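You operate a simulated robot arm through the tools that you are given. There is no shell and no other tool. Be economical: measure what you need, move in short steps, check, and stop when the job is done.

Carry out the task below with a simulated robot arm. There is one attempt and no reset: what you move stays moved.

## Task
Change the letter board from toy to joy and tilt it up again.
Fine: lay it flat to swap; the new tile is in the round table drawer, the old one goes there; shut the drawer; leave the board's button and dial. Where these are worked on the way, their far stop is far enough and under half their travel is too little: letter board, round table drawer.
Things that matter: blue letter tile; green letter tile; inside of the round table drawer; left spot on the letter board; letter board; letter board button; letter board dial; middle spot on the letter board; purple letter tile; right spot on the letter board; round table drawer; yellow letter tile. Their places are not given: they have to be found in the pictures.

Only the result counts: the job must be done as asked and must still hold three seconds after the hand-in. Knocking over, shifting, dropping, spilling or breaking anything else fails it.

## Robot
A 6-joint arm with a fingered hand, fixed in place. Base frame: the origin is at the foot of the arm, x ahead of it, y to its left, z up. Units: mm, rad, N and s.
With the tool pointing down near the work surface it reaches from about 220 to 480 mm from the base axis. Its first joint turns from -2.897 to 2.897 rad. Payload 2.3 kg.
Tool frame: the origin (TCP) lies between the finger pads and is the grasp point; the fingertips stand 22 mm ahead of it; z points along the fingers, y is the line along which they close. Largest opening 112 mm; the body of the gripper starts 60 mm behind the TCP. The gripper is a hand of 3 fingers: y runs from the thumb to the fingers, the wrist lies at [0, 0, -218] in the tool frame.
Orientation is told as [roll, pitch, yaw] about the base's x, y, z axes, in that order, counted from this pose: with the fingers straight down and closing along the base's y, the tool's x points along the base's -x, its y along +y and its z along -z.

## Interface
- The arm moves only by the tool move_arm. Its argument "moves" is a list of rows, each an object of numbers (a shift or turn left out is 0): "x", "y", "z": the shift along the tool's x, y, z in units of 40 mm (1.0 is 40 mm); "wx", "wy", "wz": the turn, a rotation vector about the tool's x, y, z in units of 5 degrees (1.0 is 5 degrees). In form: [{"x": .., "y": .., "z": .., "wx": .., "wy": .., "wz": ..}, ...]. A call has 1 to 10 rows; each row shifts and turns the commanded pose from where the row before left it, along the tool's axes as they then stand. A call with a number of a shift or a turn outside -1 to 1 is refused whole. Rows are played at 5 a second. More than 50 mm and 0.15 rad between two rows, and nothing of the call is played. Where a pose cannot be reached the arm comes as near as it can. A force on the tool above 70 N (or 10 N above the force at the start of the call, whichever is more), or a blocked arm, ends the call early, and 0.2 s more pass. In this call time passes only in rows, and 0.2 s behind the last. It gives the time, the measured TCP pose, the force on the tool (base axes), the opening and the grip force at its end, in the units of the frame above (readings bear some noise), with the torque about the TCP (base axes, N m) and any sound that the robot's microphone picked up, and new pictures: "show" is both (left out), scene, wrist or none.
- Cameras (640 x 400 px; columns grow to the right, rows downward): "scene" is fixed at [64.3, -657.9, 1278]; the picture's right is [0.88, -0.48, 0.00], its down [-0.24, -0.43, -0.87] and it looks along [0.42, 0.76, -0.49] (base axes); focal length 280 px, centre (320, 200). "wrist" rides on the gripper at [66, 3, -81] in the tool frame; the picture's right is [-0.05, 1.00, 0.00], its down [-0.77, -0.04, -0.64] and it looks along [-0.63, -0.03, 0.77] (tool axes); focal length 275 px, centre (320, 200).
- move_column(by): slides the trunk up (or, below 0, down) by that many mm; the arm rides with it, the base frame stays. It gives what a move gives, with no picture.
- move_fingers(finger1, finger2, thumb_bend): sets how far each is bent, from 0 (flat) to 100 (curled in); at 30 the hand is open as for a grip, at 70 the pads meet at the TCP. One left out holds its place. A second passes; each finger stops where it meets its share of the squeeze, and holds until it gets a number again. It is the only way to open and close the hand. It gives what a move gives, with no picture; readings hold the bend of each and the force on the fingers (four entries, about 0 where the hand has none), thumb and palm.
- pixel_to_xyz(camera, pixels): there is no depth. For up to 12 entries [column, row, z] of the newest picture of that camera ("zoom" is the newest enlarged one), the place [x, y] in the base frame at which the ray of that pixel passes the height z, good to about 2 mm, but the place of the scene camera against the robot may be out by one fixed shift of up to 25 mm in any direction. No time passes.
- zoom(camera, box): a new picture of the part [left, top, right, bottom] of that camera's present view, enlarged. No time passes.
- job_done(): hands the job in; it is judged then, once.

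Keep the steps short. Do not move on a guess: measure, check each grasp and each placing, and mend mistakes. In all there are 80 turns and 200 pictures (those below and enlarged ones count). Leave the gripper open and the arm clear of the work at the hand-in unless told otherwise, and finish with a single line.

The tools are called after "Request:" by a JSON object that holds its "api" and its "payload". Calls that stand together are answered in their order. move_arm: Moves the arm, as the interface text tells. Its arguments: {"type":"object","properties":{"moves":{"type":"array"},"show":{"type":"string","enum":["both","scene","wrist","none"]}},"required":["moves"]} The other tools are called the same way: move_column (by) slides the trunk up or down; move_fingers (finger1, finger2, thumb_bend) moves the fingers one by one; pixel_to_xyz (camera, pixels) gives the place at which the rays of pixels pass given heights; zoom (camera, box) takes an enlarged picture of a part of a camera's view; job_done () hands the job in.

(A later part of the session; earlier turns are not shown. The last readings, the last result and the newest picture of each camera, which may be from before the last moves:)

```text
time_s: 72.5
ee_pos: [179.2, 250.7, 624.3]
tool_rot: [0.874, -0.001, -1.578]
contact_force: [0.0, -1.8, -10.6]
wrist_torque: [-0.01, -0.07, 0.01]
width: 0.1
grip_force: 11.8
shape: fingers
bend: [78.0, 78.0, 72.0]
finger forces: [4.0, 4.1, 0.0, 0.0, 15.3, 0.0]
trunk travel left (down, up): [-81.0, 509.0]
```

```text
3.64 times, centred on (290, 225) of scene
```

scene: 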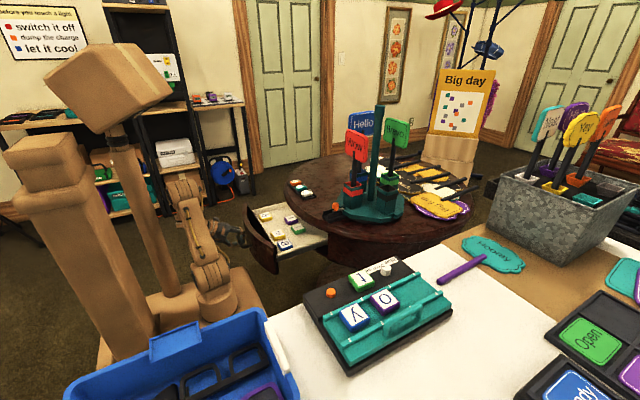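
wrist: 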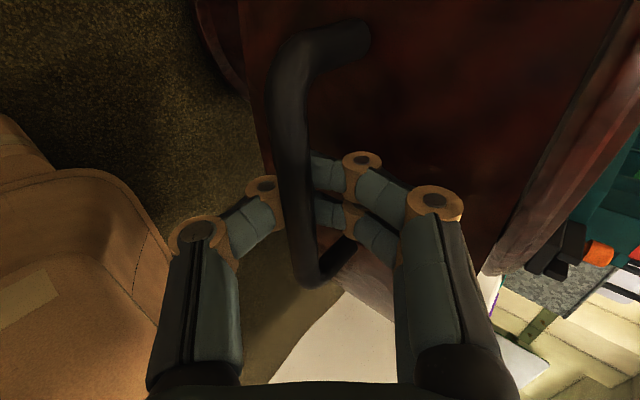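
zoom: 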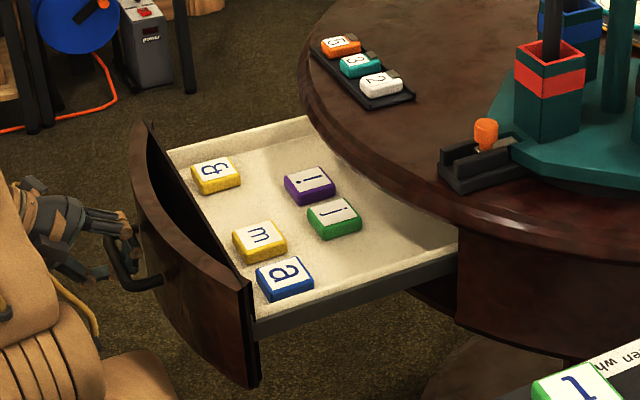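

Drawer is out ~210 mm, leaving room around j. Plan: fetch the parked t first and put it into the drawer, then bring j. I now release the handle (fingers uncurl), turn the hand upright about the bar, rise, raise the trunk, and swing back toward the board.

Request:
{"api": "move_fingers", "payload": {"finger1": 57, "finger2": 57, "thumb_bend": 45}}

Request:
{"api": "move_arm", "payload": {"moves": [{"wx": 1}, {"wx": 1}, {"wx": 1}, {"wx": 1}, {"wx": 1}, {"wx": 1}, {"wx": 1}, {"wx": 1}], "show": "wrist"}}

```text
time_s: 73.5
ee_pos: [178.2, 250.1, 624.1]
tool_rot: [0.874, -0.001, -1.576]
contact_force: [-0.2, 0.2, -0.9]
wrist_torque: [-0.01, 0.0, 0.01]
width: 53.1
grip_force: 0.1
shape: fingers
bend: [56.0, 56.0, 45.0]
finger forces: [0.1, 0.0, 0.1, 0.1, 0.1, 0.0]
trunk travel left (down, up): [-81.0, 509.0]
```

```text
time_s: 75.3
ee_pos: [177.9, 252.4, 624.2]
tool_rot: [0.174, -0.003, -1.576]
contact_force: [0.8, -0.1, 0.9]
wrist_torque: [0.0, 0.01, 0.03]
width: 53.0
grip_force: 0.1
shape: fingers
bend: [56.0, 56.0, 45.0]
finger forces: [0.0, 0.0, 0.0, 0.0, 0.0, 0.1]
trunk travel left (down, up): [-81.0, 509.0]
```

wrist: 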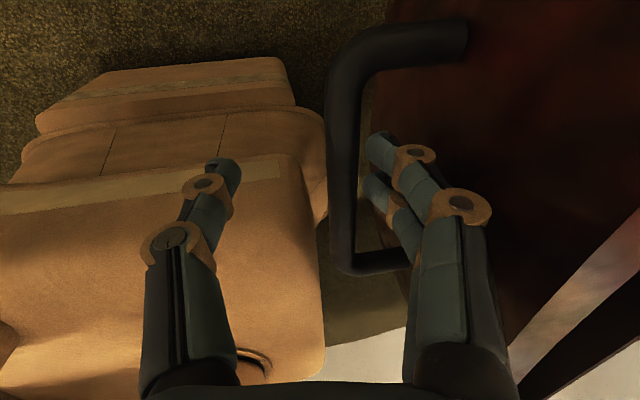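

Free of contact. Now rise, trunk up, swing over with the 90° turn, fingers set as they were at release.

Request:
{"api": "move_arm", "payload": {"moves": [{"z": -1}, {"z": -1}, {"wx": 1}, {"wx": 1}], "show": "none"}}

Request:
{"api": "move_column", "payload": {"by": 250}}

Request:
{"api": "move_arm", "payload": {"moves": [{"x": -0.68, "y": 0.22, "wz": 1}, {"x": -0.658, "y": 0.281, "wz": 1}, {"x": -0.631, "y": 0.337, "wz": 1}, {"x": -0.599, "y": 0.391, "wz": 1}, {"x": -0.563, "y": 0.442, "wz": 1}, {"x": -0.522, "y": 0.489, "wz": 1}, {"x": -0.478, "y": 0.533, "wz": 1}, {"x": -0.429, "y": 0.573, "wz": 1}, {"x": -0.378, "y": 0.608, "wz": 1}], "show": "none"}}

Request:
{"api": "move_arm", "payload": {"moves": [{"x": -0.323, "y": 0.638, "wz": 1}, {"x": -0.267, "y": 0.664, "wz": 1}, {"x": -0.208, "y": 0.685, "wz": 1}, {"x": -0.147, "y": 0.7, "wz": 1}, {"x": -0.086, "y": 0.71, "wz": 1}, {"x": -0.023, "y": 0.715, "wz": 1}, {"x": 0.039, "y": 0.715, "wz": 1}, {"x": 0.101, "y": 0.709, "wz": 1}, {"x": 0.162, "y": 0.697, "wz": 1}], "show": "none"}}

Request:
{"api": "move_fingers", "payload": {"finger1": 47, "finger2": 47, "thumb_bend": 46}}

```text
time_s: 76.3
ee_pos: [162.9, 252.1, 703.8]
tool_rot: [0.0, -0.001, -1.577]
contact_force: [0.9, -0.4, 0.1]
wrist_torque: [-0.01, 0.03, -0.01]
width: 53.4
grip_force: 0.0
shape: fingers
bend: [56.0, 56.0, 45.0]
finger forces: [0.0, 0.0, 0.0, 0.0, 0.0, 0.0]
trunk travel left (down, up): [-81.0, 509.0]
```

```text
time_s: 78.9
ee_pos: [164.4, 251.0, 953.0]
tool_rot: [0.002, 0.0, -1.576]
contact_force: [-0.3, -0.6, 0.9]
wrist_torque: [-0.01, 0.02, 0.0]
width: 53.5
grip_force: 0.2
shape: fingers
bend: [56.0, 56.0, 45.0]
finger forces: [0.0, 0.0, 0.0, 0.0, 0.1, 0.1]
trunk travel left (down, up): [-331.0, 259.0]
```

```text
time_s: 80.9
ee_pos: [244.2, 4.1, 953.2]
tool_rot: [0.004, 0.0, -2.361]
contact_force: [-0.5, 0.7, -1.0]
wrist_torque: [0.01, -0.01, 0.03]
width: 53.3
grip_force: 0.0
shape: fingers
bend: [56.0, 56.0, 45.0]
finger forces: [0.0, 0.1, 0.0, 0.0, 0.0, 0.0]
trunk travel left (down, up): [-331.0, 259.0]
```

```text
time_s: 82.9
ee_pos: [323.8, -238.8, 951.9]
tool_rot: [0.002, 0.004, 3.137]
contact_force: [0.0, 0.9, 0.0]
wrist_torque: [-0.02, 0.02, 0.02]
width: 53.4
grip_force: 0.1
shape: fingers
bend: [56.0, 56.0, 45.0]
finger forces: [0.1, 0.0, 0.0, 0.0, 0.1, 0.0]
trunk travel left (down, up): [-331.0, 259.0]
```

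```text
time_s: 83.9
ee_pos: [322.5, -237.2, 953.8]
tool_rot: [0.002, 0.003, 3.136]
contact_force: [0.1, 0.2, -0.1]
wrist_torque: [0.06, 0.0, 0.01]
width: 64.9
grip_force: 0.0
shape: fingers
bend: [47.0, 47.0, 46.0]
finger forces: [0.0, 0.0, 0.0, 0.0, 0.1, 0.0]
trunk travel left (down, up): [-331.0, 259.0]
```

Now lean back to 50° above the parked t at z≈865 and look.

Request:
{"api": "move_arm", "payload": {"moves": [{"x": 0.111, "y": 0.058, "z": 0.22, "wy": 1}, {"x": 0.092, "y": 0.058, "z": 0.229, "wy": 1}, {"x": 0.071, "y": 0.058, "z": 0.236, "wy": 1}, {"x": 0.05, "y": 0.058, "z": 0.241, "wy": 1}, {"x": 0.029, "y": 0.058, "z": 0.245, "wy": 1}, {"x": 0.008, "y": 0.058, "z": 0.246, "wy": 1}, {"x": -0.014, "y": 0.058, "z": 0.246, "wy": 1}, {"x": -0.035, "y": 0.058, "z": 0.244, "wy": 1}, {"x": -0.056, "y": 0.058, "z": 0.24, "wy": 1}, {"x": -0.077, "y": 0.058, "z": 0.234, "wy": 1}], "show": "wrist"}}

Request:
{"api": "pixel_to_xyz", "payload": {"camera": "wrist", "pixels": [[336, 215, 794]]}}

```text
time_s: 86.1
ee_pos: [366.2, -264.3, 866.1]
tool_rot: [0.004, 0.873, 3.137]
contact_force: [0.3, -0.8, -0.7]
wrist_torque: [0.06, 0.01, 0.0]
width: 65.0
grip_force: 0.1
shape: fingers
bend: [47.0, 47.0, 46.0]
finger forces: [0.0, 0.0, 0.0, 0.0, 0.1, 0.0]
trunk travel left (down, up): [-331.0, 259.0]
```

wrist: 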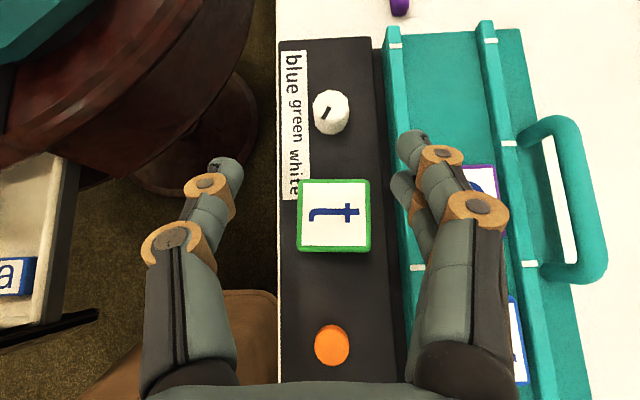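

```text
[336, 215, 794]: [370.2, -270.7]
```

t at (370,-270); the fingers straddle it. I descend to z≈806, close and lift slightly.

Request:
{"api": "move_arm", "payload": {"moves": [{"x": -0.4, "y": 0.02, "z": 0.335}, {"x": -0.38, "y": 0.02, "z": 0.335}, {"x": -0.32, "z": 0.278}], "show": "wrist"}}

Request:
{"api": "move_fingers", "payload": {"finger1": 75, "finger2": 75, "thumb_bend": 85}}

Request:
{"api": "zoom", "payload": {"camera": "wrist", "box": [150, 90, 430, 290]}}

```text
time_s: 86.9
ee_pos: [367.8, -263.5, 808.9]
tool_rot: [0.002, 0.874, 3.14]
contact_force: [0.4, 0.5, -0.1]
wrist_torque: [0.0, 0.04, 0.05]
width: 64.9
grip_force: 0.0
shape: fingers
bend: [47.0, 47.0, 46.0]
finger forces: [0.0, 0.1, 0.0, 0.0, 0.0, 0.0]
trunk travel left (down, up): [-331.0, 259.0]
```

wrist: 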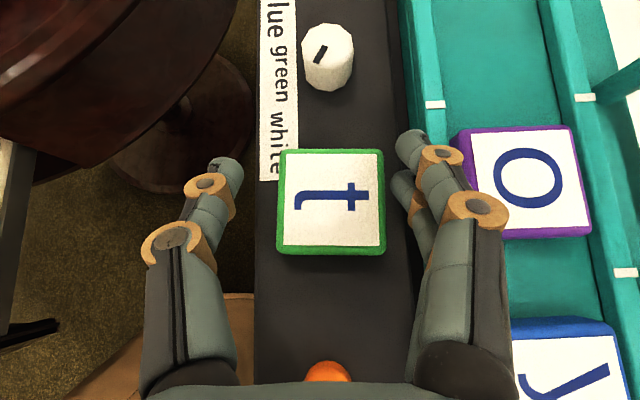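

```text
time_s: 87.9
ee_pos: [367.9, -263.3, 808.7]
tool_rot: [0.003, 0.875, 3.141]
contact_force: [0.6, 4.8, 0.0]
wrist_torque: [0.04, 0.03, 0.01]
width: 0.3
grip_force: 22.8
shape: fingers
bend: [75.0, 47.0, 71.0]
finger forces: [0.0, 24.4, 0.1, 0.1, 20.8, 0.1]
trunk travel left (down, up): [-331.0, 259.0]
```

```text
2.00 times, centred on (290, 190) of wrist
```

zoom: 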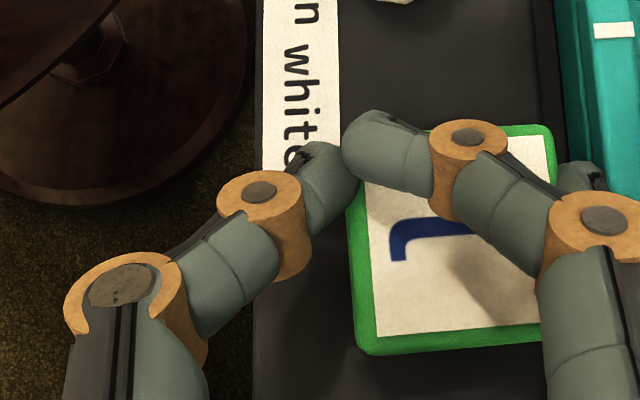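

Finger1 rode over the tile's top since I was ~4 mm too high. I open again and look.

Request:
{"api": "move_fingers", "payload": {"finger1": 46, "finger2": 47, "thumb_bend": 46}}

Request:
{"api": "move_arm", "payload": {"moves": [{"x": -0.06, "z": 0.05}], "show": "wrist"}}

Request:
{"api": "zoom", "payload": {"camera": "wrist", "box": [200, 90, 480, 290]}}

```text
time_s: 88.9
ee_pos: [368.5, -263.5, 808.5]
tool_rot: [0.004, 0.876, 3.14]
contact_force: [0.1, -0.2, 0.0]
wrist_torque: [0.01, 0.02, 0.01]
width: 66.1
grip_force: 0.1
shape: fingers
bend: [46.0, 47.0, 46.0]
finger forces: [0.0, 0.0, 0.0, 0.1, 0.0, 0.0]
trunk travel left (down, up): [-331.0, 259.0]
```

```text
time_s: 89.3
ee_pos: [366.5, -263.5, 806.6]
tool_rot: [0.004, 0.874, 3.14]
contact_force: [0.2, 0.1, 1.2]
wrist_torque: [0.01, 0.02, -0.02]
width: 65.7
grip_force: 0.0
shape: fingers
bend: [46.0, 47.0, 46.0]
finger forces: [0.1, 0.0, 0.0, 0.1, 0.0, 0.1]
trunk travel left (down, up): [-331.0, 259.0]
```

wrist: 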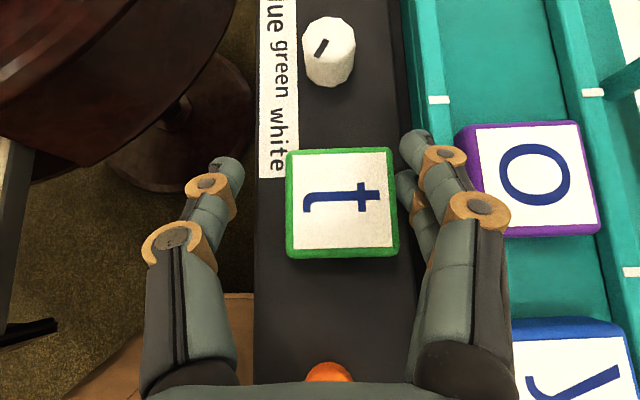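

```text
2.00 times, centred on (340, 190) of wrist
```

zoom: 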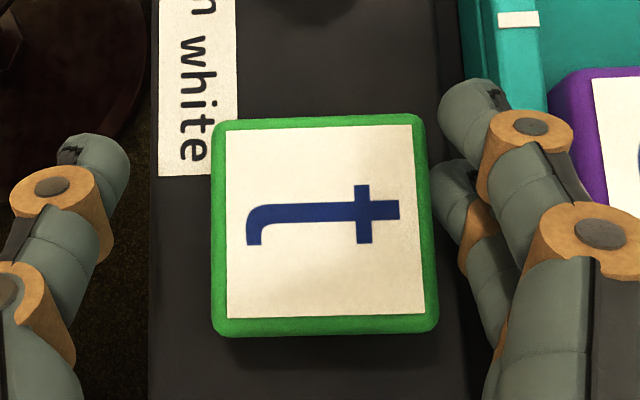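

Tile sits square beside finger2. I lower ~3 mm more and close with finger1 limited to 54 (its earlier grip bend).

Request:
{"api": "move_arm", "payload": {"moves": [{"x": -0.06, "z": 0.06}], "show": "none"}}

Request:
{"api": "move_fingers", "payload": {"finger1": 54, "finger2": 60, "thumb_bend": 85}}

Request:
{"api": "move_arm", "payload": {"moves": [{"x": 0.1, "z": -0.08}, {"x": 0.2, "z": -0.16}, {"x": 0.2, "z": -0.16}], "show": "wrist"}}

Request:
{"api": "zoom", "payload": {"camera": "wrist", "box": [150, 90, 430, 290]}}

```text
time_s: 89.7
ee_pos: [367.6, -264.1, 803.2]
tool_rot: [0.006, 0.874, 3.141]
contact_force: [-0.3, 0.5, 1.1]
wrist_torque: [-0.1, 0.0, -0.04]
width: 65.8
grip_force: 1.8
shape: fingers
bend: [46.0, 47.0, 46.0]
finger forces: [0.0, 3.3, 0.0, 0.0, 0.0, 0.0]
trunk travel left (down, up): [-331.0, 259.0]
```

```text
time_s: 90.7
ee_pos: [367.6, -261.9, 801.9]
tool_rot: [0.006, 0.874, -3.141]
contact_force: [2.6, 9.0, 4.0]
wrist_torque: [-0.05, -0.09, 0.09]
width: 41.3
grip_force: 25.5
shape: fingers
bend: [48.0, 47.0, 68.0]
finger forces: [5.2, 24.8, 0.1, 0.1, 22.1, 0.0]
trunk travel left (down, up): [-331.0, 259.0]
```

```text
time_s: 91.5
ee_pos: [369.5, -264.1, 827.6]
tool_rot: [0.004, 0.875, 3.137]
contact_force: [-0.3, 0.5, -1.4]
wrist_torque: [0.02, 0.03, 0.01]
width: 34.0
grip_force: 18.0
shape: fingers
bend: [49.0, 47.0, 71.0]
finger forces: [3.5, 14.6, 0.1, 0.0, 17.5, 0.0]
trunk travel left (down, up): [-331.0, 259.0]
```

wrist: 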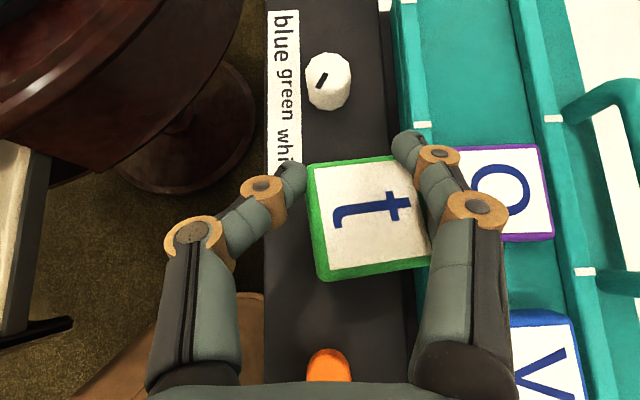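

```text
2.00 times, centred on (290, 190) of wrist
```

zoom: 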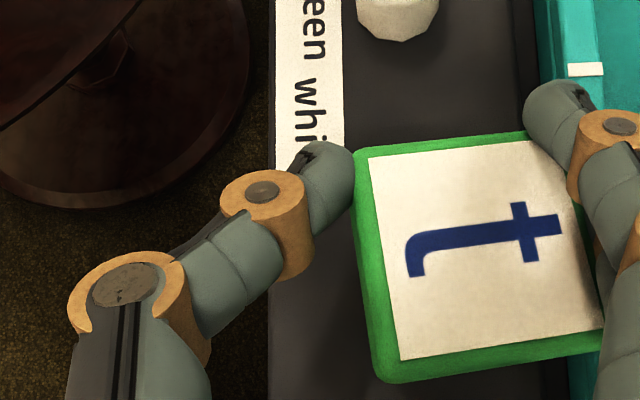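

t is held (17 N), slightly turned, fine for the drawer. I raise 40 mm, carry it over to the drawer while turning the lean toward +y, lower the trunk 170, and look down.

Request:
{"api": "move_arm", "payload": {"moves": [{"x": 0.766, "z": -0.643}, {"x": 0.023, "y": -0.645, "z": -0.128, "wx": 0.766, "wz": -0.643}, {"x": 0.059, "y": -0.65, "z": -0.085, "wx": 0.766, "wz": -0.643}, {"x": 0.096, "y": -0.65, "z": -0.041, "wx": 0.766, "wz": -0.643}, {"x": 0.132, "y": -0.645, "z": 0.002, "wx": 0.766, "wz": -0.643}, {"x": 0.168, "y": -0.635, "z": 0.045, "wx": 0.766, "wz": -0.643}, {"x": 0.203, "y": -0.62, "z": 0.087, "wx": 0.766, "wz": -0.643}, {"x": 0.237, "y": -0.6, "z": 0.127, "wx": 0.766, "wz": -0.643}, {"x": 0.271, "y": -0.576, "z": 0.167, "wx": 0.766, "wz": -0.643}, {"x": 0.302, "y": -0.548, "z": 0.204, "wx": 0.766, "wz": -0.643}], "show": "none"}}

Request:
{"api": "move_arm", "payload": {"moves": [{"x": 0.332, "y": -0.515, "z": 0.24, "wx": 0.766, "wz": -0.643}, {"x": 0.359, "y": -0.478, "z": 0.273, "wx": 0.766, "wz": -0.643}, {"x": 0.385, "y": -0.438, "z": 0.303, "wx": 0.766, "wz": -0.643}, {"x": 0.409, "y": -0.395, "z": 0.332, "wx": 0.766, "wz": -0.643}, {"x": 0.43, "y": -0.348, "z": 0.357, "wx": 0.766, "wz": -0.643}, {"x": 0.448, "y": -0.3, "z": 0.378, "wx": 0.766, "wz": -0.643}, {"x": 0.464, "y": -0.248, "z": 0.397, "wx": 0.766, "wz": -0.643}, {"x": 0.475, "y": -0.195, "z": 0.411, "wx": 0.766, "wz": -0.643}, {"x": 0.485, "y": -0.14, "z": 0.422, "wx": 0.766, "wz": -0.643}], "show": "none"}}

Request:
{"api": "move_column", "payload": {"by": -170}}

Request:
{"api": "move_arm", "payload": {"moves": [{"x": 0}], "show": "both"}}

```text
time_s: 93.7
ee_pos: [338.3, -31.6, 904.1]
tool_rot: [0.004, 0.875, -2.356]
contact_force: [0.1, -0.5, 0.1]
wrist_torque: [0.0, -0.02, 0.0]
width: 30.1
grip_force: 17.2
shape: fingers
bend: [51.0, 46.0, 72.0]
finger forces: [2.2, 15.3, 0.1, 0.0, 16.9, 0.0]
trunk travel left (down, up): [-331.0, 259.0]
```

```text
time_s: 95.7
ee_pos: [309.1, 201.9, 938.2]
tool_rot: [0.001, 0.871, -1.573]
contact_force: [0.7, 0.3, -0.5]
wrist_torque: [0.0, 0.02, 0.0]
width: 28.8
grip_force: 17.0
shape: fingers
bend: [51.0, 46.0, 72.0]
finger forces: [1.9, 15.2, 0.0, 0.1, 16.8, 0.1]
trunk travel left (down, up): [-331.0, 259.0]
```

```text
time_s: 97.6
ee_pos: [309.0, 200.7, 767.6]
tool_rot: [0.002, 0.871, -1.575]
contact_force: [0.7, 0.5, -0.6]
wrist_torque: [0.01, 0.01, 0.01]
width: 28.8
grip_force: 17.2
shape: fingers
bend: [51.0, 46.0, 72.0]
finger forces: [1.9, 15.4, 0.0, 0.0, 16.8, 0.0]
trunk travel left (down, up): [-161.0, 429.0]
```

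```text
time_s: 98.0
ee_pos: [309.6, 200.7, 768.4]
tool_rot: [0.003, 0.872, -1.576]
contact_force: [0.0, 0.6, -0.1]
wrist_torque: [0.02, -0.01, -0.01]
width: 28.8
grip_force: 16.6
shape: fingers
bend: [51.0, 46.0, 72.0]
finger forces: [1.9, 15.4, 0.0, 0.0, 16.8, 0.0]
trunk travel left (down, up): [-161.0, 429.0]
```

scene: 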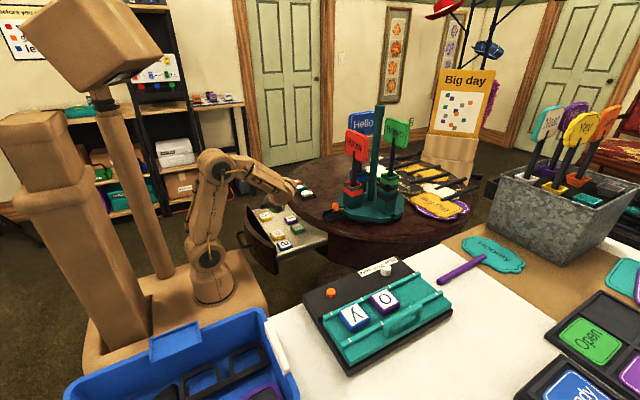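
wrist: 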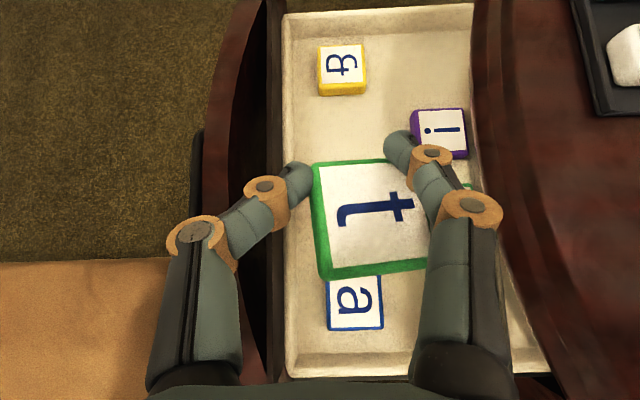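

Great view of the drawer: g at (342,68), i at (441,131), a at (355,303); m and j are hidden by t and fingers. There's a free area near y≈245 left of i. I measure.

Request:
{"api": "pixel_to_xyz", "payload": {"camera": "wrist", "pixels": [[342, 66, 600], [342, 66, 640], [355, 303, 600], [355, 303, 640], [440, 130, 600], [440, 130, 640], [366, 218, 755], [285, 200, 600], [470, 60, 700]]}}

Request:
{"api": "pixel_to_xyz", "payload": {"camera": "scene", "pixels": [[265, 215.5, 600], [265, 215.5, 640], [285, 245, 600], [285, 245, 640], [277, 235, 620], [290, 220, 620]]}}

Request:
{"api": "zoom", "payload": {"camera": "scene", "box": [230, 190, 340, 270]}}

```text
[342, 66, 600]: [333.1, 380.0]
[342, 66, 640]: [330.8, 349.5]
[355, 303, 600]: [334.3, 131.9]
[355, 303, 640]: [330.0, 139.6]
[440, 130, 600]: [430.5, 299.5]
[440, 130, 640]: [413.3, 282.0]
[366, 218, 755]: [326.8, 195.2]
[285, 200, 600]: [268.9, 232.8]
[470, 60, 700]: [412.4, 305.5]
```

```text
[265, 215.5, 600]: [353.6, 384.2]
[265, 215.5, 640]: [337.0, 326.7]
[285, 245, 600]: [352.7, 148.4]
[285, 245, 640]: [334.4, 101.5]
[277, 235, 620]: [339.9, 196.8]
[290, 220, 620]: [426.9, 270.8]
```

```text
5.00 times, centred on (285, 230) of scene
```

zoom: 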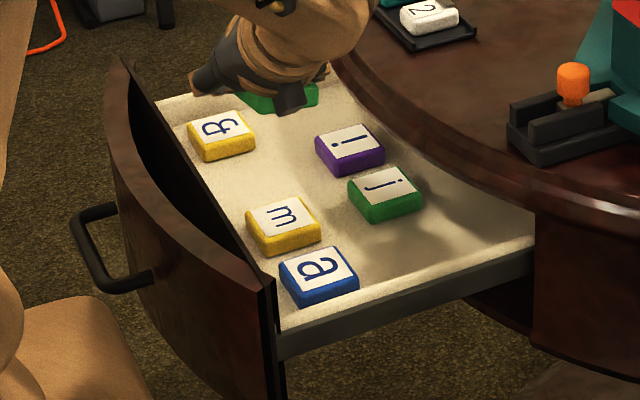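

Tile tops are near z 608 (floor ≈586): g (332,374), i (427,296), a (333,134), m ≈(331,210), j ≈(427,217). j is still beneath the rim edge, so I'll lower t into the free area (y≈290) while still gripping it, and with the thumb push the drawer's front wall further out by ~40 mm.

Request:
{"api": "move_arm", "payload": {"moves": [{"x": 0.483, "z": 0.574}, {"x": 0.483, "z": 0.574}, {"x": 0.483, "z": 0.574}, {"x": -0.7, "z": 0.587}, {"x": -0.7, "z": 0.587}, {"x": -0.7, "z": 0.587}, {"x": -0.66, "z": 0.553}], "show": "both"}}

Request:
{"api": "zoom", "payload": {"camera": "scene", "box": [230, 190, 340, 270]}}

```text
time_s: 99.8
ee_pos: [313.6, 293.9, 633.2]
tool_rot: [0.036, 0.897, -1.55]
contact_force: [1.0, 3.1, 40.8]
wrist_torque: [0.46, -2.1, 0.2]
width: 26.6
grip_force: 30.6
shape: fingers
bend: [52.0, 46.0, 75.0]
finger forces: [15.0, 33.4, 0.1, 0.0, 13.5, 0.1]
trunk travel left (down, up): [-161.0, 429.0]
stopped in row 7: the force on the tool passed its limit (the readings are from after the stop); the commanded pose is now the measured one
```

scene: 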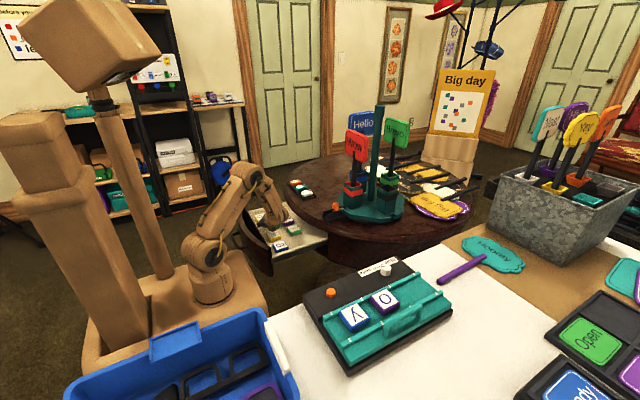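
wrist: 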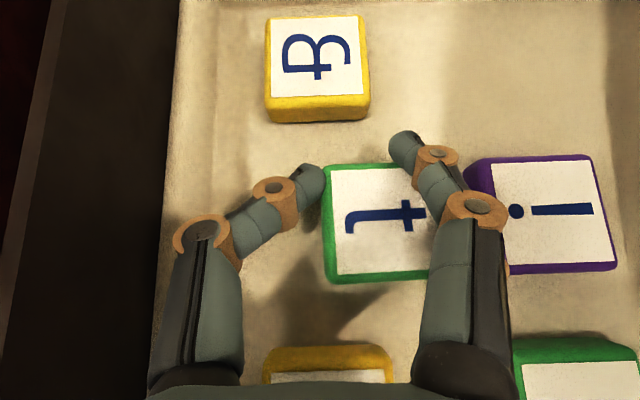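

```text
5.00 times, centred on (285, 230) of scene
```

zoom: 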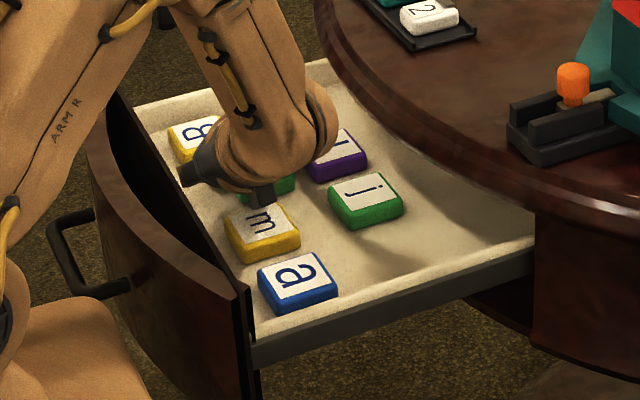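

Contact at z≈633 (tile on the floor, ~600), and the drawer has come out a bit further. I lift 3 mm, push toward -x by ~72 mm (thumb against the front wall), then open the fingers and rise, looking again.

Request:
{"api": "move_arm", "payload": {"moves": [{"x": 0.08, "z": -0.07}, {"y": -0.45}, {"y": -0.45}, {"y": -0.45}, {"y": -0.45}], "show": "wrist"}}

Request:
{"api": "move_fingers", "payload": {"finger1": 44, "finger2": 42}}

Request:
{"api": "move_arm", "payload": {"moves": [{"x": 0.15, "z": -0.13}, {"x": 0.7, "z": -0.587}, {"x": 0.7, "z": -0.587}, {"x": 0.7, "z": -0.587}, {"x": 0.7, "z": -0.587}], "show": "wrist"}}

Request:
{"api": "zoom", "payload": {"camera": "scene", "box": [230, 190, 340, 270]}}

```text
time_s: 101.0
ee_pos: [256.2, 293.4, 635.1]
tool_rot: [0.035, 0.89, -1.574]
contact_force: [46.9, -18.4, 2.5]
wrist_torque: [0.22, 0.78, 1.53]
width: 19.1
grip_force: 48.8
shape: fingers
bend: [50.0, 43.0, 75.0]
finger forces: [4.2, 21.1, 0.0, 0.0, 71.0, 0.4]
trunk travel left (down, up): [-161.0, 429.0]
stopped in row 5: the force on the tool passed its limit (the readings are from after the stop); the commanded pose is now the measured one
```

wrist: 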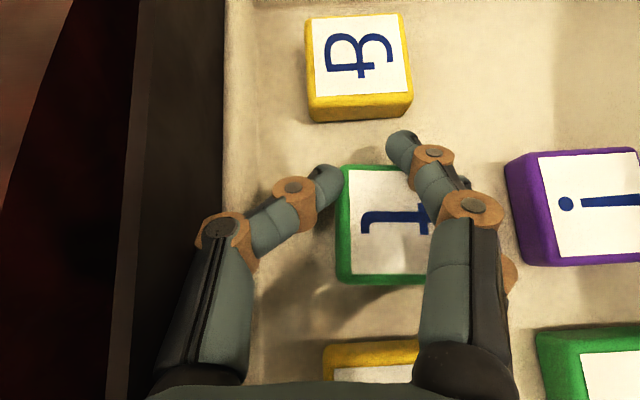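

```text
time_s: 102.0
ee_pos: [252.7, 294.6, 635.4]
tool_rot: [0.029, 0.892, -1.573]
contact_force: [40.5, 5.9, 16.4]
wrist_torque: [-0.37, 1.12, 0.79]
width: 22.6
grip_force: 35.3
shape: fingers
bend: [44.0, 31.0, 79.0]
finger forces: [0.8, 13.5, 0.0, 0.0, 50.0, 6.0]
trunk travel left (down, up): [-161.0, 429.0]
```

```text
time_s: 103.2
ee_pos: [248.3, 290.8, 788.1]
tool_rot: [0.029, 0.886, -1.569]
contact_force: [0.9, -0.4, -0.5]
wrist_torque: [0.02, 0.02, -0.01]
width: 26.0
grip_force: 7.0
shape: fingers
bend: [44.0, 31.0, 82.0]
finger forces: [0.0, 6.7, 0.0, 0.0, 7.5, 0.1]
trunk travel left (down, up): [-161.0, 429.0]
```

wrist: 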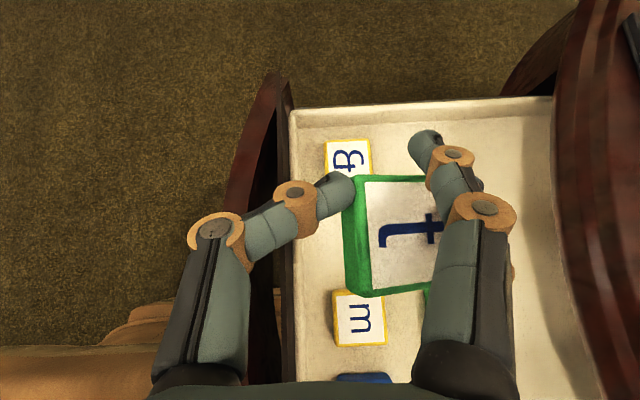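

```text
5.00 times, centred on (285, 230) of scene
```

zoom: 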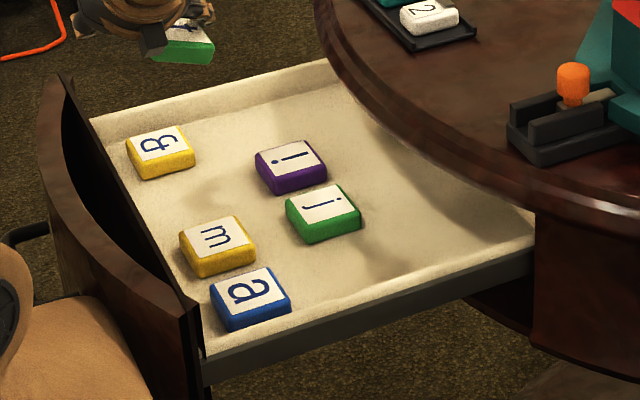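

The drawer is now fully out with i and j clear of the rim, and t is still in the hand. I lower it to the same free place (shifted 8 mm from the wall), ease thumb first, and lift.

Request:
{"api": "move_arm", "payload": {"moves": [{"y": 0.2}, {"x": -0.7, "z": 0.587}, {"x": -0.7, "z": 0.587}, {"x": -0.7, "z": 0.587}, {"x": -0.62, "z": 0.52}, {"x": -0.06, "z": 0.05}, {"x": -0.06, "z": 0.05}], "show": "none"}}

Request:
{"api": "move_fingers", "payload": {"finger1": 42, "finger2": 30, "thumb_bend": 70}}

Request:
{"api": "move_arm", "payload": {"moves": [{"x": 0.15, "z": -0.13}, {"x": 0.7, "z": -0.587}, {"x": 0.7, "z": -0.587}, {"x": 0.7, "z": -0.587}], "show": "wrist"}}

Request:
{"api": "zoom", "payload": {"camera": "scene", "box": [230, 190, 340, 270]}}

```text
time_s: 104.8
ee_pos: [259.2, 294.1, 641.1]
tool_rot: [0.034, 0.892, -1.569]
contact_force: [0.3, 1.7, 14.4]
wrist_torque: [0.03, -0.53, 0.13]
width: 26.0
grip_force: 11.4
shape: fingers
bend: [44.0, 31.0, 82.0]
finger forces: [0.0, 9.7, 0.0, 0.0, 13.7, 0.0]
trunk travel left (down, up): [-161.0, 429.0]
```

```text
time_s: 105.8
ee_pos: [260.8, 294.9, 639.8]
tool_rot: [0.029, 0.889, -1.573]
contact_force: [3.6, -1.0, -1.0]
wrist_torque: [0.01, -0.01, 0.1]
width: 37.5
grip_force: 1.4
shape: fingers
bend: [42.0, 30.0, 70.0]
finger forces: [0.0, 0.0, 0.1, 0.0, 3.8, 0.1]
trunk travel left (down, up): [-161.0, 429.0]
```

```text
time_s: 106.8
ee_pos: [258.1, 292.0, 758.7]
tool_rot: [0.029, 0.889, -1.571]
contact_force: [-0.7, -0.5, -0.1]
wrist_torque: [-0.05, -0.01, 0.01]
width: 39.1
grip_force: 0.0
shape: fingers
bend: [42.0, 30.0, 70.0]
finger forces: [0.0, 0.0, 0.0, 0.1, 0.0, 0.1]
trunk travel left (down, up): [-161.0, 429.0]
```

wrist: 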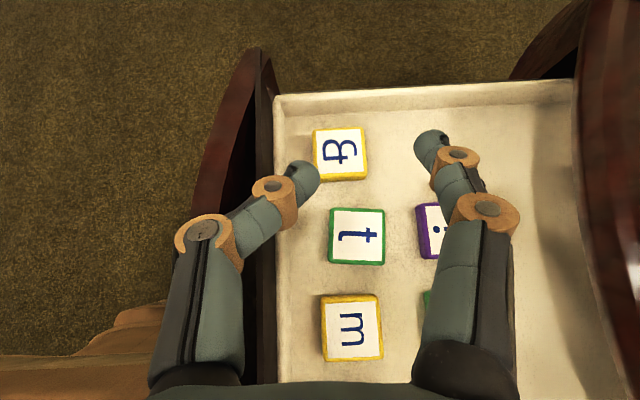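

```text
5.00 times, centred on (285, 230) of scene
```

zoom: 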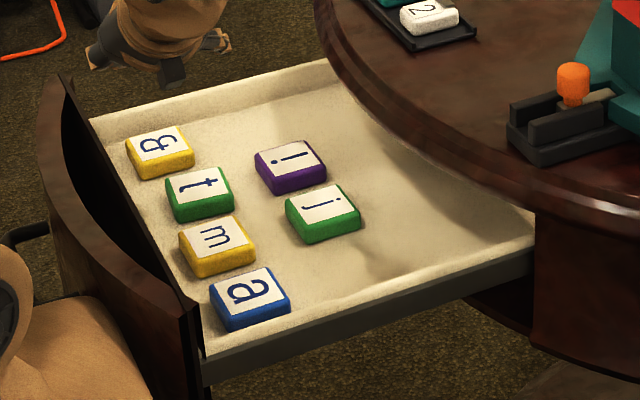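

t lies neatly in the drawer. j is now clear of the rim, so I can pick it with this same orientation. I measure j from the scene view, calibrated with t, m and g in the wrist view.

Request:
{"api": "pixel_to_xyz", "payload": {"camera": "wrist", "pixels": [[357, 236, 620], [352, 328, 620], [341, 154, 620], [424, 290, 618], [418, 206, 620], [418, 258, 605], [290, 95, 620]]}}

Request:
{"api": "pixel_to_xyz", "payload": {"camera": "scene", "pixels": [[261, 228.4, 620], [264.4, 239, 620], [285.6, 232.6, 620], [279, 223.4, 620], [252, 220, 620]]}}

```text
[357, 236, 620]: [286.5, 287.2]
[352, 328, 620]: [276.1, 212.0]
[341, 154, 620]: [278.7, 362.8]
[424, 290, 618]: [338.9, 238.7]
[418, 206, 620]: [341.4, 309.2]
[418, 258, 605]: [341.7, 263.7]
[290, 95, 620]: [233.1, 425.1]
```

```text
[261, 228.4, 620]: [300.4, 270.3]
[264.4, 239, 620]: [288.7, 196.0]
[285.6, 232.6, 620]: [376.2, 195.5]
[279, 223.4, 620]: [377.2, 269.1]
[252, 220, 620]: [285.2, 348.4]
```

j is at about (363,212,622). I open the hand, straighten small tilt errors, move over j (TCP x≈351 so the palm clears the rim), and descend to z≈643.

Request:
{"api": "move_fingers", "payload": {"finger1": 42, "finger2": 42, "thumb_bend": 46}}

Request:
{"api": "move_arm", "payload": {"moves": [{"x": -0.437, "y": 0.775, "z": -0.52, "wx": 0.33, "wy": -0.18}, {"x": -0.437, "y": 0.775, "z": -0.52}, {"x": -0.437, "y": 0.775, "z": -0.52}, {"x": -0.753, "z": 0.632}, {"x": -0.753, "z": 0.632}, {"x": -0.6, "z": 0.503}], "show": "both"}}

Request:
{"api": "zoom", "payload": {"camera": "scene", "box": [230, 190, 340, 270]}}

Request:
{"api": "zoom", "payload": {"camera": "wrist", "box": [200, 90, 480, 290]}}

```text
time_s: 107.8
ee_pos: [256.6, 291.0, 758.0]
tool_rot: [0.027, 0.889, -1.571]
contact_force: [0.3, 0.6, 0.3]
wrist_torque: [-0.01, 0.0, 0.03]
width: 71.5
grip_force: 0.1
shape: fingers
bend: [42.0, 42.0, 46.0]
finger forces: [0.0, 0.1, 0.0, 0.1, 0.0, 0.0]
trunk travel left (down, up): [-161.0, 429.0]
```

```text
time_s: 109.2
ee_pos: [350.8, 211.7, 646.8]
tool_rot: [0.0, 0.873, -1.571]
contact_force: [0.4, -0.4, 0.4]
wrist_torque: [-0.01, 0.01, 0.03]
width: 71.9
grip_force: 0.0
shape: fingers
bend: [42.0, 42.0, 46.0]
finger forces: [0.0, 0.0, 0.0, 0.0, 0.0, 0.1]
trunk travel left (down, up): [-161.0, 429.0]
```

scene: 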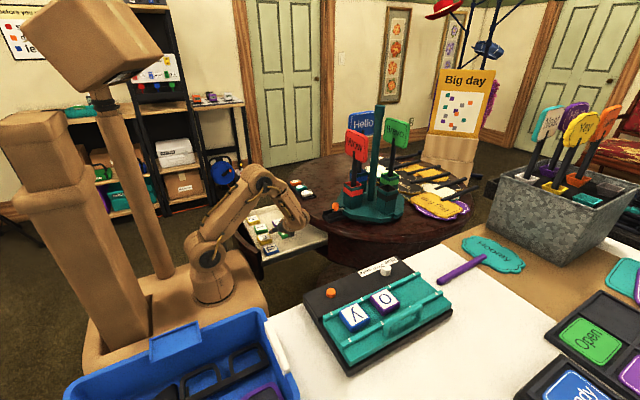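
wrist: 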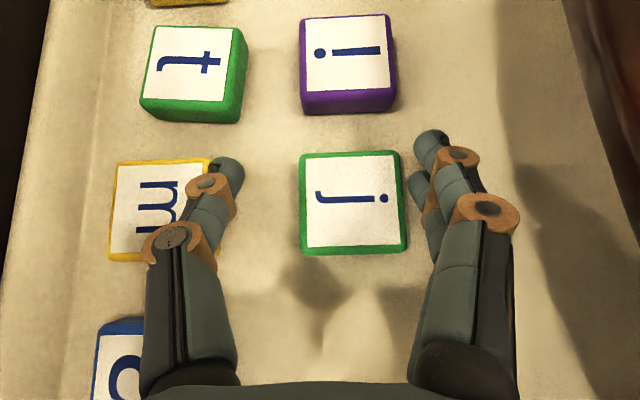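

```text
5.00 times, centred on (285, 230) of scene
```

zoom: 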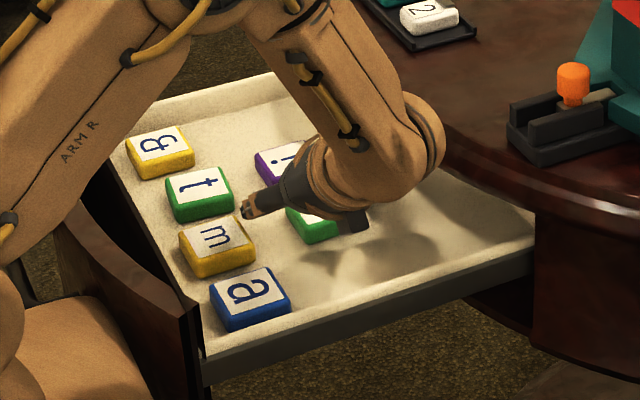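

```text
2.00 times, centred on (340, 190) of wrist
```

zoom: 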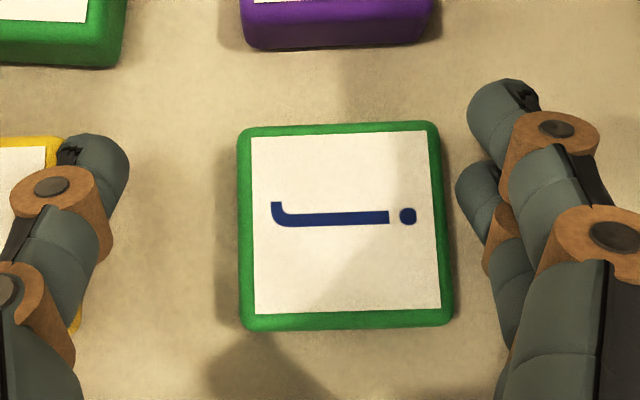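

j is square between the fingers. I lower 8.5 mm, close with finger limits, lift and check.

Request:
{"api": "move_arm", "payload": {"moves": [{"x": -0.1, "z": 0.085}, {"x": -0.063, "z": 0.052}], "show": "none"}}

Request:
{"api": "move_fingers", "payload": {"finger1": 50, "finger2": 50, "thumb_bend": 85}}

Request:
{"api": "move_arm", "payload": {"moves": [{"x": 0.1, "z": -0.08}, {"x": 0.2, "z": -0.16}, {"x": 0.2, "z": -0.16}], "show": "wrist"}}

Request:
{"api": "zoom", "payload": {"camera": "wrist", "box": [200, 90, 480, 290]}}

```text
time_s: 109.8
ee_pos: [351.1, 211.0, 636.8]
tool_rot: [0.001, 0.873, -1.57]
contact_force: [-0.1, 0.2, -0.4]
wrist_torque: [0.01, 0.03, -0.02]
width: 71.7
grip_force: 0.1
shape: fingers
bend: [42.0, 42.0, 46.0]
finger forces: [0.0, 0.0, 0.0, 0.0, 0.0, 0.1]
trunk travel left (down, up): [-161.0, 429.0]
```

```text
time_s: 110.8
ee_pos: [350.7, 210.0, 639.4]
tool_rot: [0.001, 0.873, -1.574]
contact_force: [-0.1, 0.0, 1.3]
wrist_torque: [0.06, -0.07, 0.01]
width: 34.2
grip_force: 14.2
shape: fingers
bend: [45.0, 41.0, 74.0]
finger forces: [4.5, 10.9, 0.0, 0.0, 14.5, 0.1]
trunk travel left (down, up): [-161.0, 429.0]
```

```text
time_s: 111.5
ee_pos: [350.7, 210.2, 664.3]
tool_rot: [-0.001, 0.873, -1.572]
contact_force: [-0.3, -0.7, 0.1]
wrist_torque: [0.01, 0.04, 0.01]
width: 34.0
grip_force: 14.6
shape: fingers
bend: [45.0, 41.0, 75.0]
finger forces: [4.3, 10.9, 0.0, 0.0, 14.3, 0.0]
trunk travel left (down, up): [-161.0, 429.0]
```

wrist: 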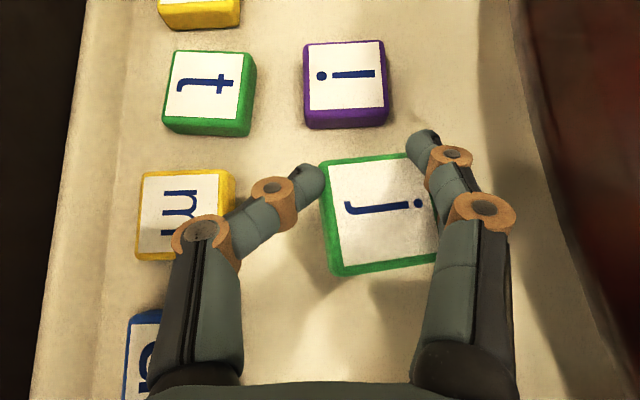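

```text
2.00 times, centred on (340, 190) of wrist
```

zoom: 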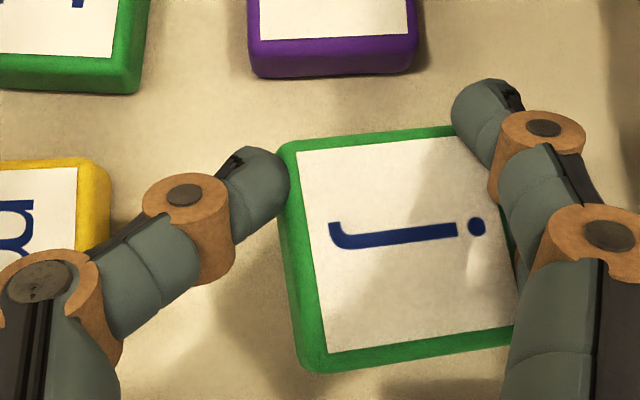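

j is held firmly (14 N), offset toward the fingers and turned ~7°, which I'll correct. I raise the trunk 170 and carry it to the board, turning the lean back to +x plus 7°.

Request:
{"api": "move_column", "payload": {"by": 170}}

Request:
{"api": "move_arm", "payload": {"moves": [{"x": -0.427, "y": 0.145, "z": -0.61, "wx": -0.766, "wz": 0.643}, {"x": -0.418, "y": 0.209, "z": -0.599, "wx": -0.766, "wz": 0.643}, {"x": -0.403, "y": 0.272, "z": -0.582, "wx": -0.766, "wz": 0.643}, {"x": -0.387, "y": 0.332, "z": -0.563, "wx": -0.766, "wz": 0.643}, {"x": -0.366, "y": 0.39, "z": -0.538, "wx": -0.766, "wz": 0.643}, {"x": -0.344, "y": 0.445, "z": -0.511, "wx": -0.766, "wz": 0.643}, {"x": -0.317, "y": 0.497, "z": -0.478, "wx": -0.766, "wz": 0.643}, {"x": -0.288, "y": 0.545, "z": -0.444, "wx": -0.766, "wz": 0.643}, {"x": -0.255, "y": 0.588, "z": -0.406, "wx": -0.766, "wz": 0.643}], "show": "none"}}

Request:
{"api": "move_arm", "payload": {"moves": [{"x": -0.222, "y": 0.628, "z": -0.365, "wx": -0.766, "wz": 0.643}, {"x": -0.186, "y": 0.662, "z": -0.323, "wx": -0.766, "wz": 0.643}, {"x": -0.148, "y": 0.692, "z": -0.277, "wx": -0.766, "wz": 0.643}, {"x": -0.108, "y": 0.715, "z": -0.23, "wx": -0.766, "wz": 0.643}, {"x": -0.067, "y": 0.734, "z": -0.182, "wx": -0.766, "wz": 0.643}, {"x": -0.026, "y": 0.748, "z": -0.132, "wx": -0.766, "wz": 0.643}, {"x": 0.016, "y": 0.755, "z": -0.082, "wx": -0.766, "wz": 0.643}, {"x": 0.059, "y": 0.757, "z": -0.031, "wx": -0.766, "wz": 0.643}, {"x": 0.101, "y": 0.752, "z": 0.02, "wx": -0.766, "wz": 0.643}], "show": "none"}}

Request:
{"api": "move_arm", "payload": {"moves": [{"wx": -0.766, "wz": 0.643}, {"wx": -0.31, "wz": 0.26}], "show": "both"}}

Request:
{"api": "zoom", "payload": {"camera": "wrist", "box": [180, 90, 480, 290]}}

```text
time_s: 113.5
ee_pos: [351.4, 210.5, 834.6]
tool_rot: [-0.001, 0.872, -1.572]
contact_force: [0.5, -1.0, 0.7]
wrist_torque: [0.01, 0.04, 0.02]
width: 33.9
grip_force: 15.3
shape: fingers
bend: [45.0, 41.0, 75.0]
finger forces: [4.3, 10.8, 0.1, 0.0, 14.4, 0.1]
trunk travel left (down, up): [-331.0, 259.0]
```

```text
time_s: 115.5
ee_pos: [402.5, -58.9, 858.1]
tool_rot: [0.001, 0.872, -2.358]
contact_force: [-1.2, 0.1, 0.4]
wrist_torque: [-0.04, -0.02, -0.01]
width: 27.5
grip_force: 12.8
shape: fingers
bend: [48.0, 40.0, 76.0]
finger forces: [1.0, 11.6, 0.1, 0.0, 12.6, 0.0]
trunk travel left (down, up): [-331.0, 259.0]
```

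```text
time_s: 117.5
ee_pos: [456.9, -324.2, 880.7]
tool_rot: [0.001, 0.871, 3.14]
contact_force: [-0.2, -0.2, -0.5]
wrist_torque: [0.02, -0.04, -0.02]
width: 25.7
grip_force: 12.3
shape: fingers
bend: [49.0, 39.0, 76.0]
finger forces: [0.5, 11.7, 0.0, 0.0, 12.4, 0.1]
trunk travel left (down, up): [-331.0, 259.0]
```

```text
time_s: 118.1
ee_pos: [456.7, -325.7, 882.4]
tool_rot: [0.002, 0.872, 3.019]
contact_force: [0.2, -0.1, -0.6]
wrist_torque: [0.02, 0.02, 0.01]
width: 25.6
grip_force: 12.5
shape: fingers
bend: [49.0, 39.0, 76.0]
finger forces: [0.5, 11.7, 0.0, 0.0, 12.4, 0.1]
trunk travel left (down, up): [-331.0, 259.0]
```

scene: 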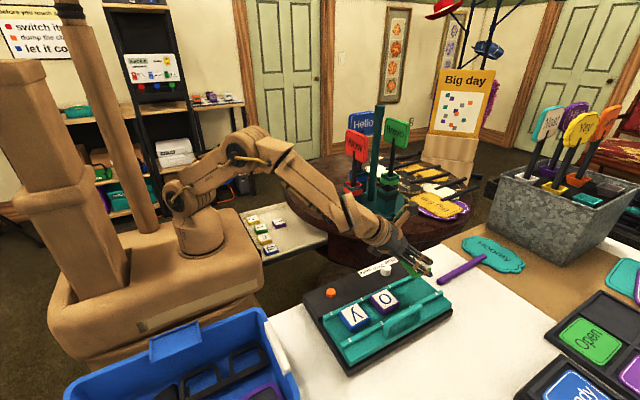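
wrist: 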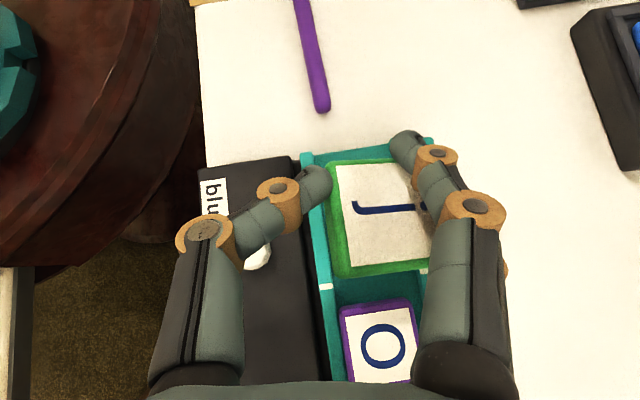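

```text
2.00 times, centred on (330, 190) of wrist
```

zoom: 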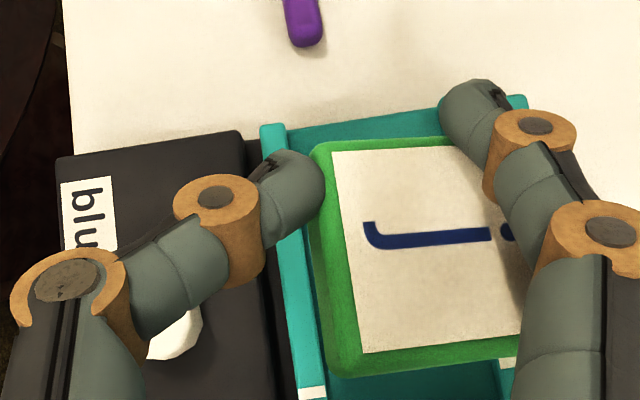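

j's edges are parallel to the o tile's. I measure its centre for the final shift.

Request:
{"api": "pixel_to_xyz", "payload": {"camera": "wrist", "pixels": [[395, 212, 864], [333, 165, 864], [350, 268, 864], [380, 342, 798], [325, 287, 785]]}}

```text
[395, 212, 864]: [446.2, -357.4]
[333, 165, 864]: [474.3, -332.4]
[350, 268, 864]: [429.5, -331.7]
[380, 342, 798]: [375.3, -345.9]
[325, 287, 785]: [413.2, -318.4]
```

Shift 5 mm toward +y, descend to z≈816, then two small steps with force readings.

Request:
{"api": "move_arm", "payload": {"moves": [{"y": -0.137}, {"x": -0.5, "z": 0.42}, {"x": -0.5, "z": 0.42}, {"x": -0.25, "z": 0.21}], "show": "none"}}

Request:
{"api": "move_arm", "payload": {"moves": [{"x": -0.076, "z": 0.064}], "show": "wrist"}}

Request:
{"api": "zoom", "payload": {"camera": "wrist", "box": [180, 90, 480, 290]}}

Request:
{"api": "zoom", "payload": {"camera": "scene", "box": [360, 240, 440, 320]}}

```text
time_s: 119.1
ee_pos: [455.6, -319.4, 817.6]
tool_rot: [0.003, 0.873, 3.02]
contact_force: [0.0, 0.0, -0.6]
wrist_torque: [0.0, 0.01, 0.01]
width: 25.5
grip_force: 12.5
shape: fingers
bend: [49.0, 39.0, 77.0]
finger forces: [0.4, 11.8, 0.0, 0.1, 12.2, 0.1]
trunk travel left (down, up): [-331.0, 259.0]
```

```text
time_s: 119.5
ee_pos: [454.8, -319.7, 812.5]
tool_rot: [0.003, 0.875, 3.021]
contact_force: [-1.5, -0.1, 3.4]
wrist_torque: [-0.14, -0.08, -0.01]
width: 24.9
grip_force: 13.5
shape: fingers
bend: [49.0, 39.0, 77.0]
finger forces: [2.9, 11.8, 0.1, 0.0, 13.2, 0.0]
trunk travel left (down, up): [-331.0, 259.0]
```

wrist: 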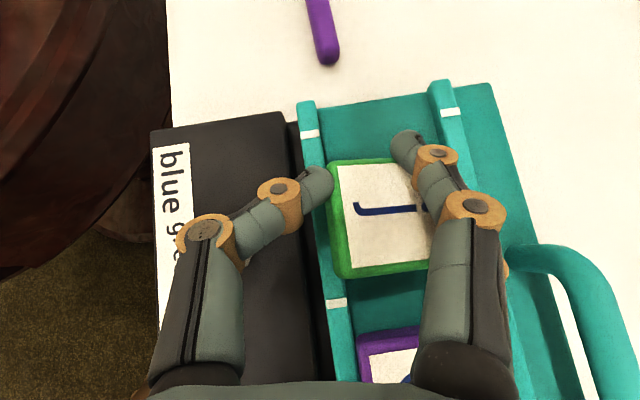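

```text
2.00 times, centred on (330, 190) of wrist
```

zoom: 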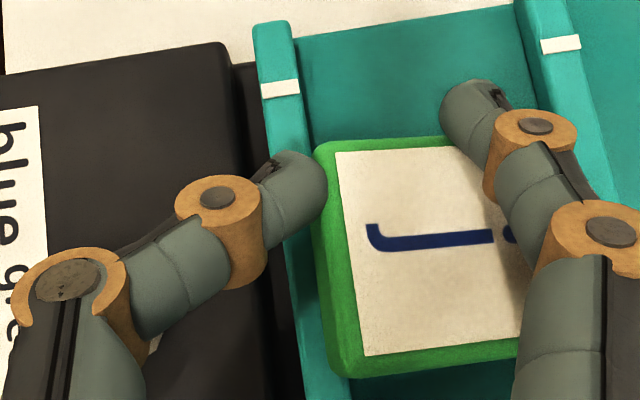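

```text
5.00 times, centred on (400, 280) of scene
```

zoom: 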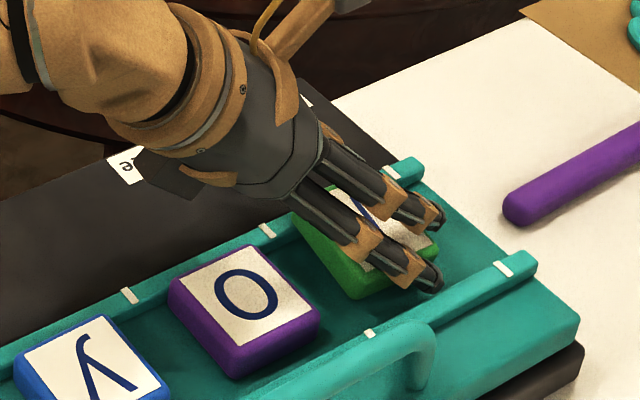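

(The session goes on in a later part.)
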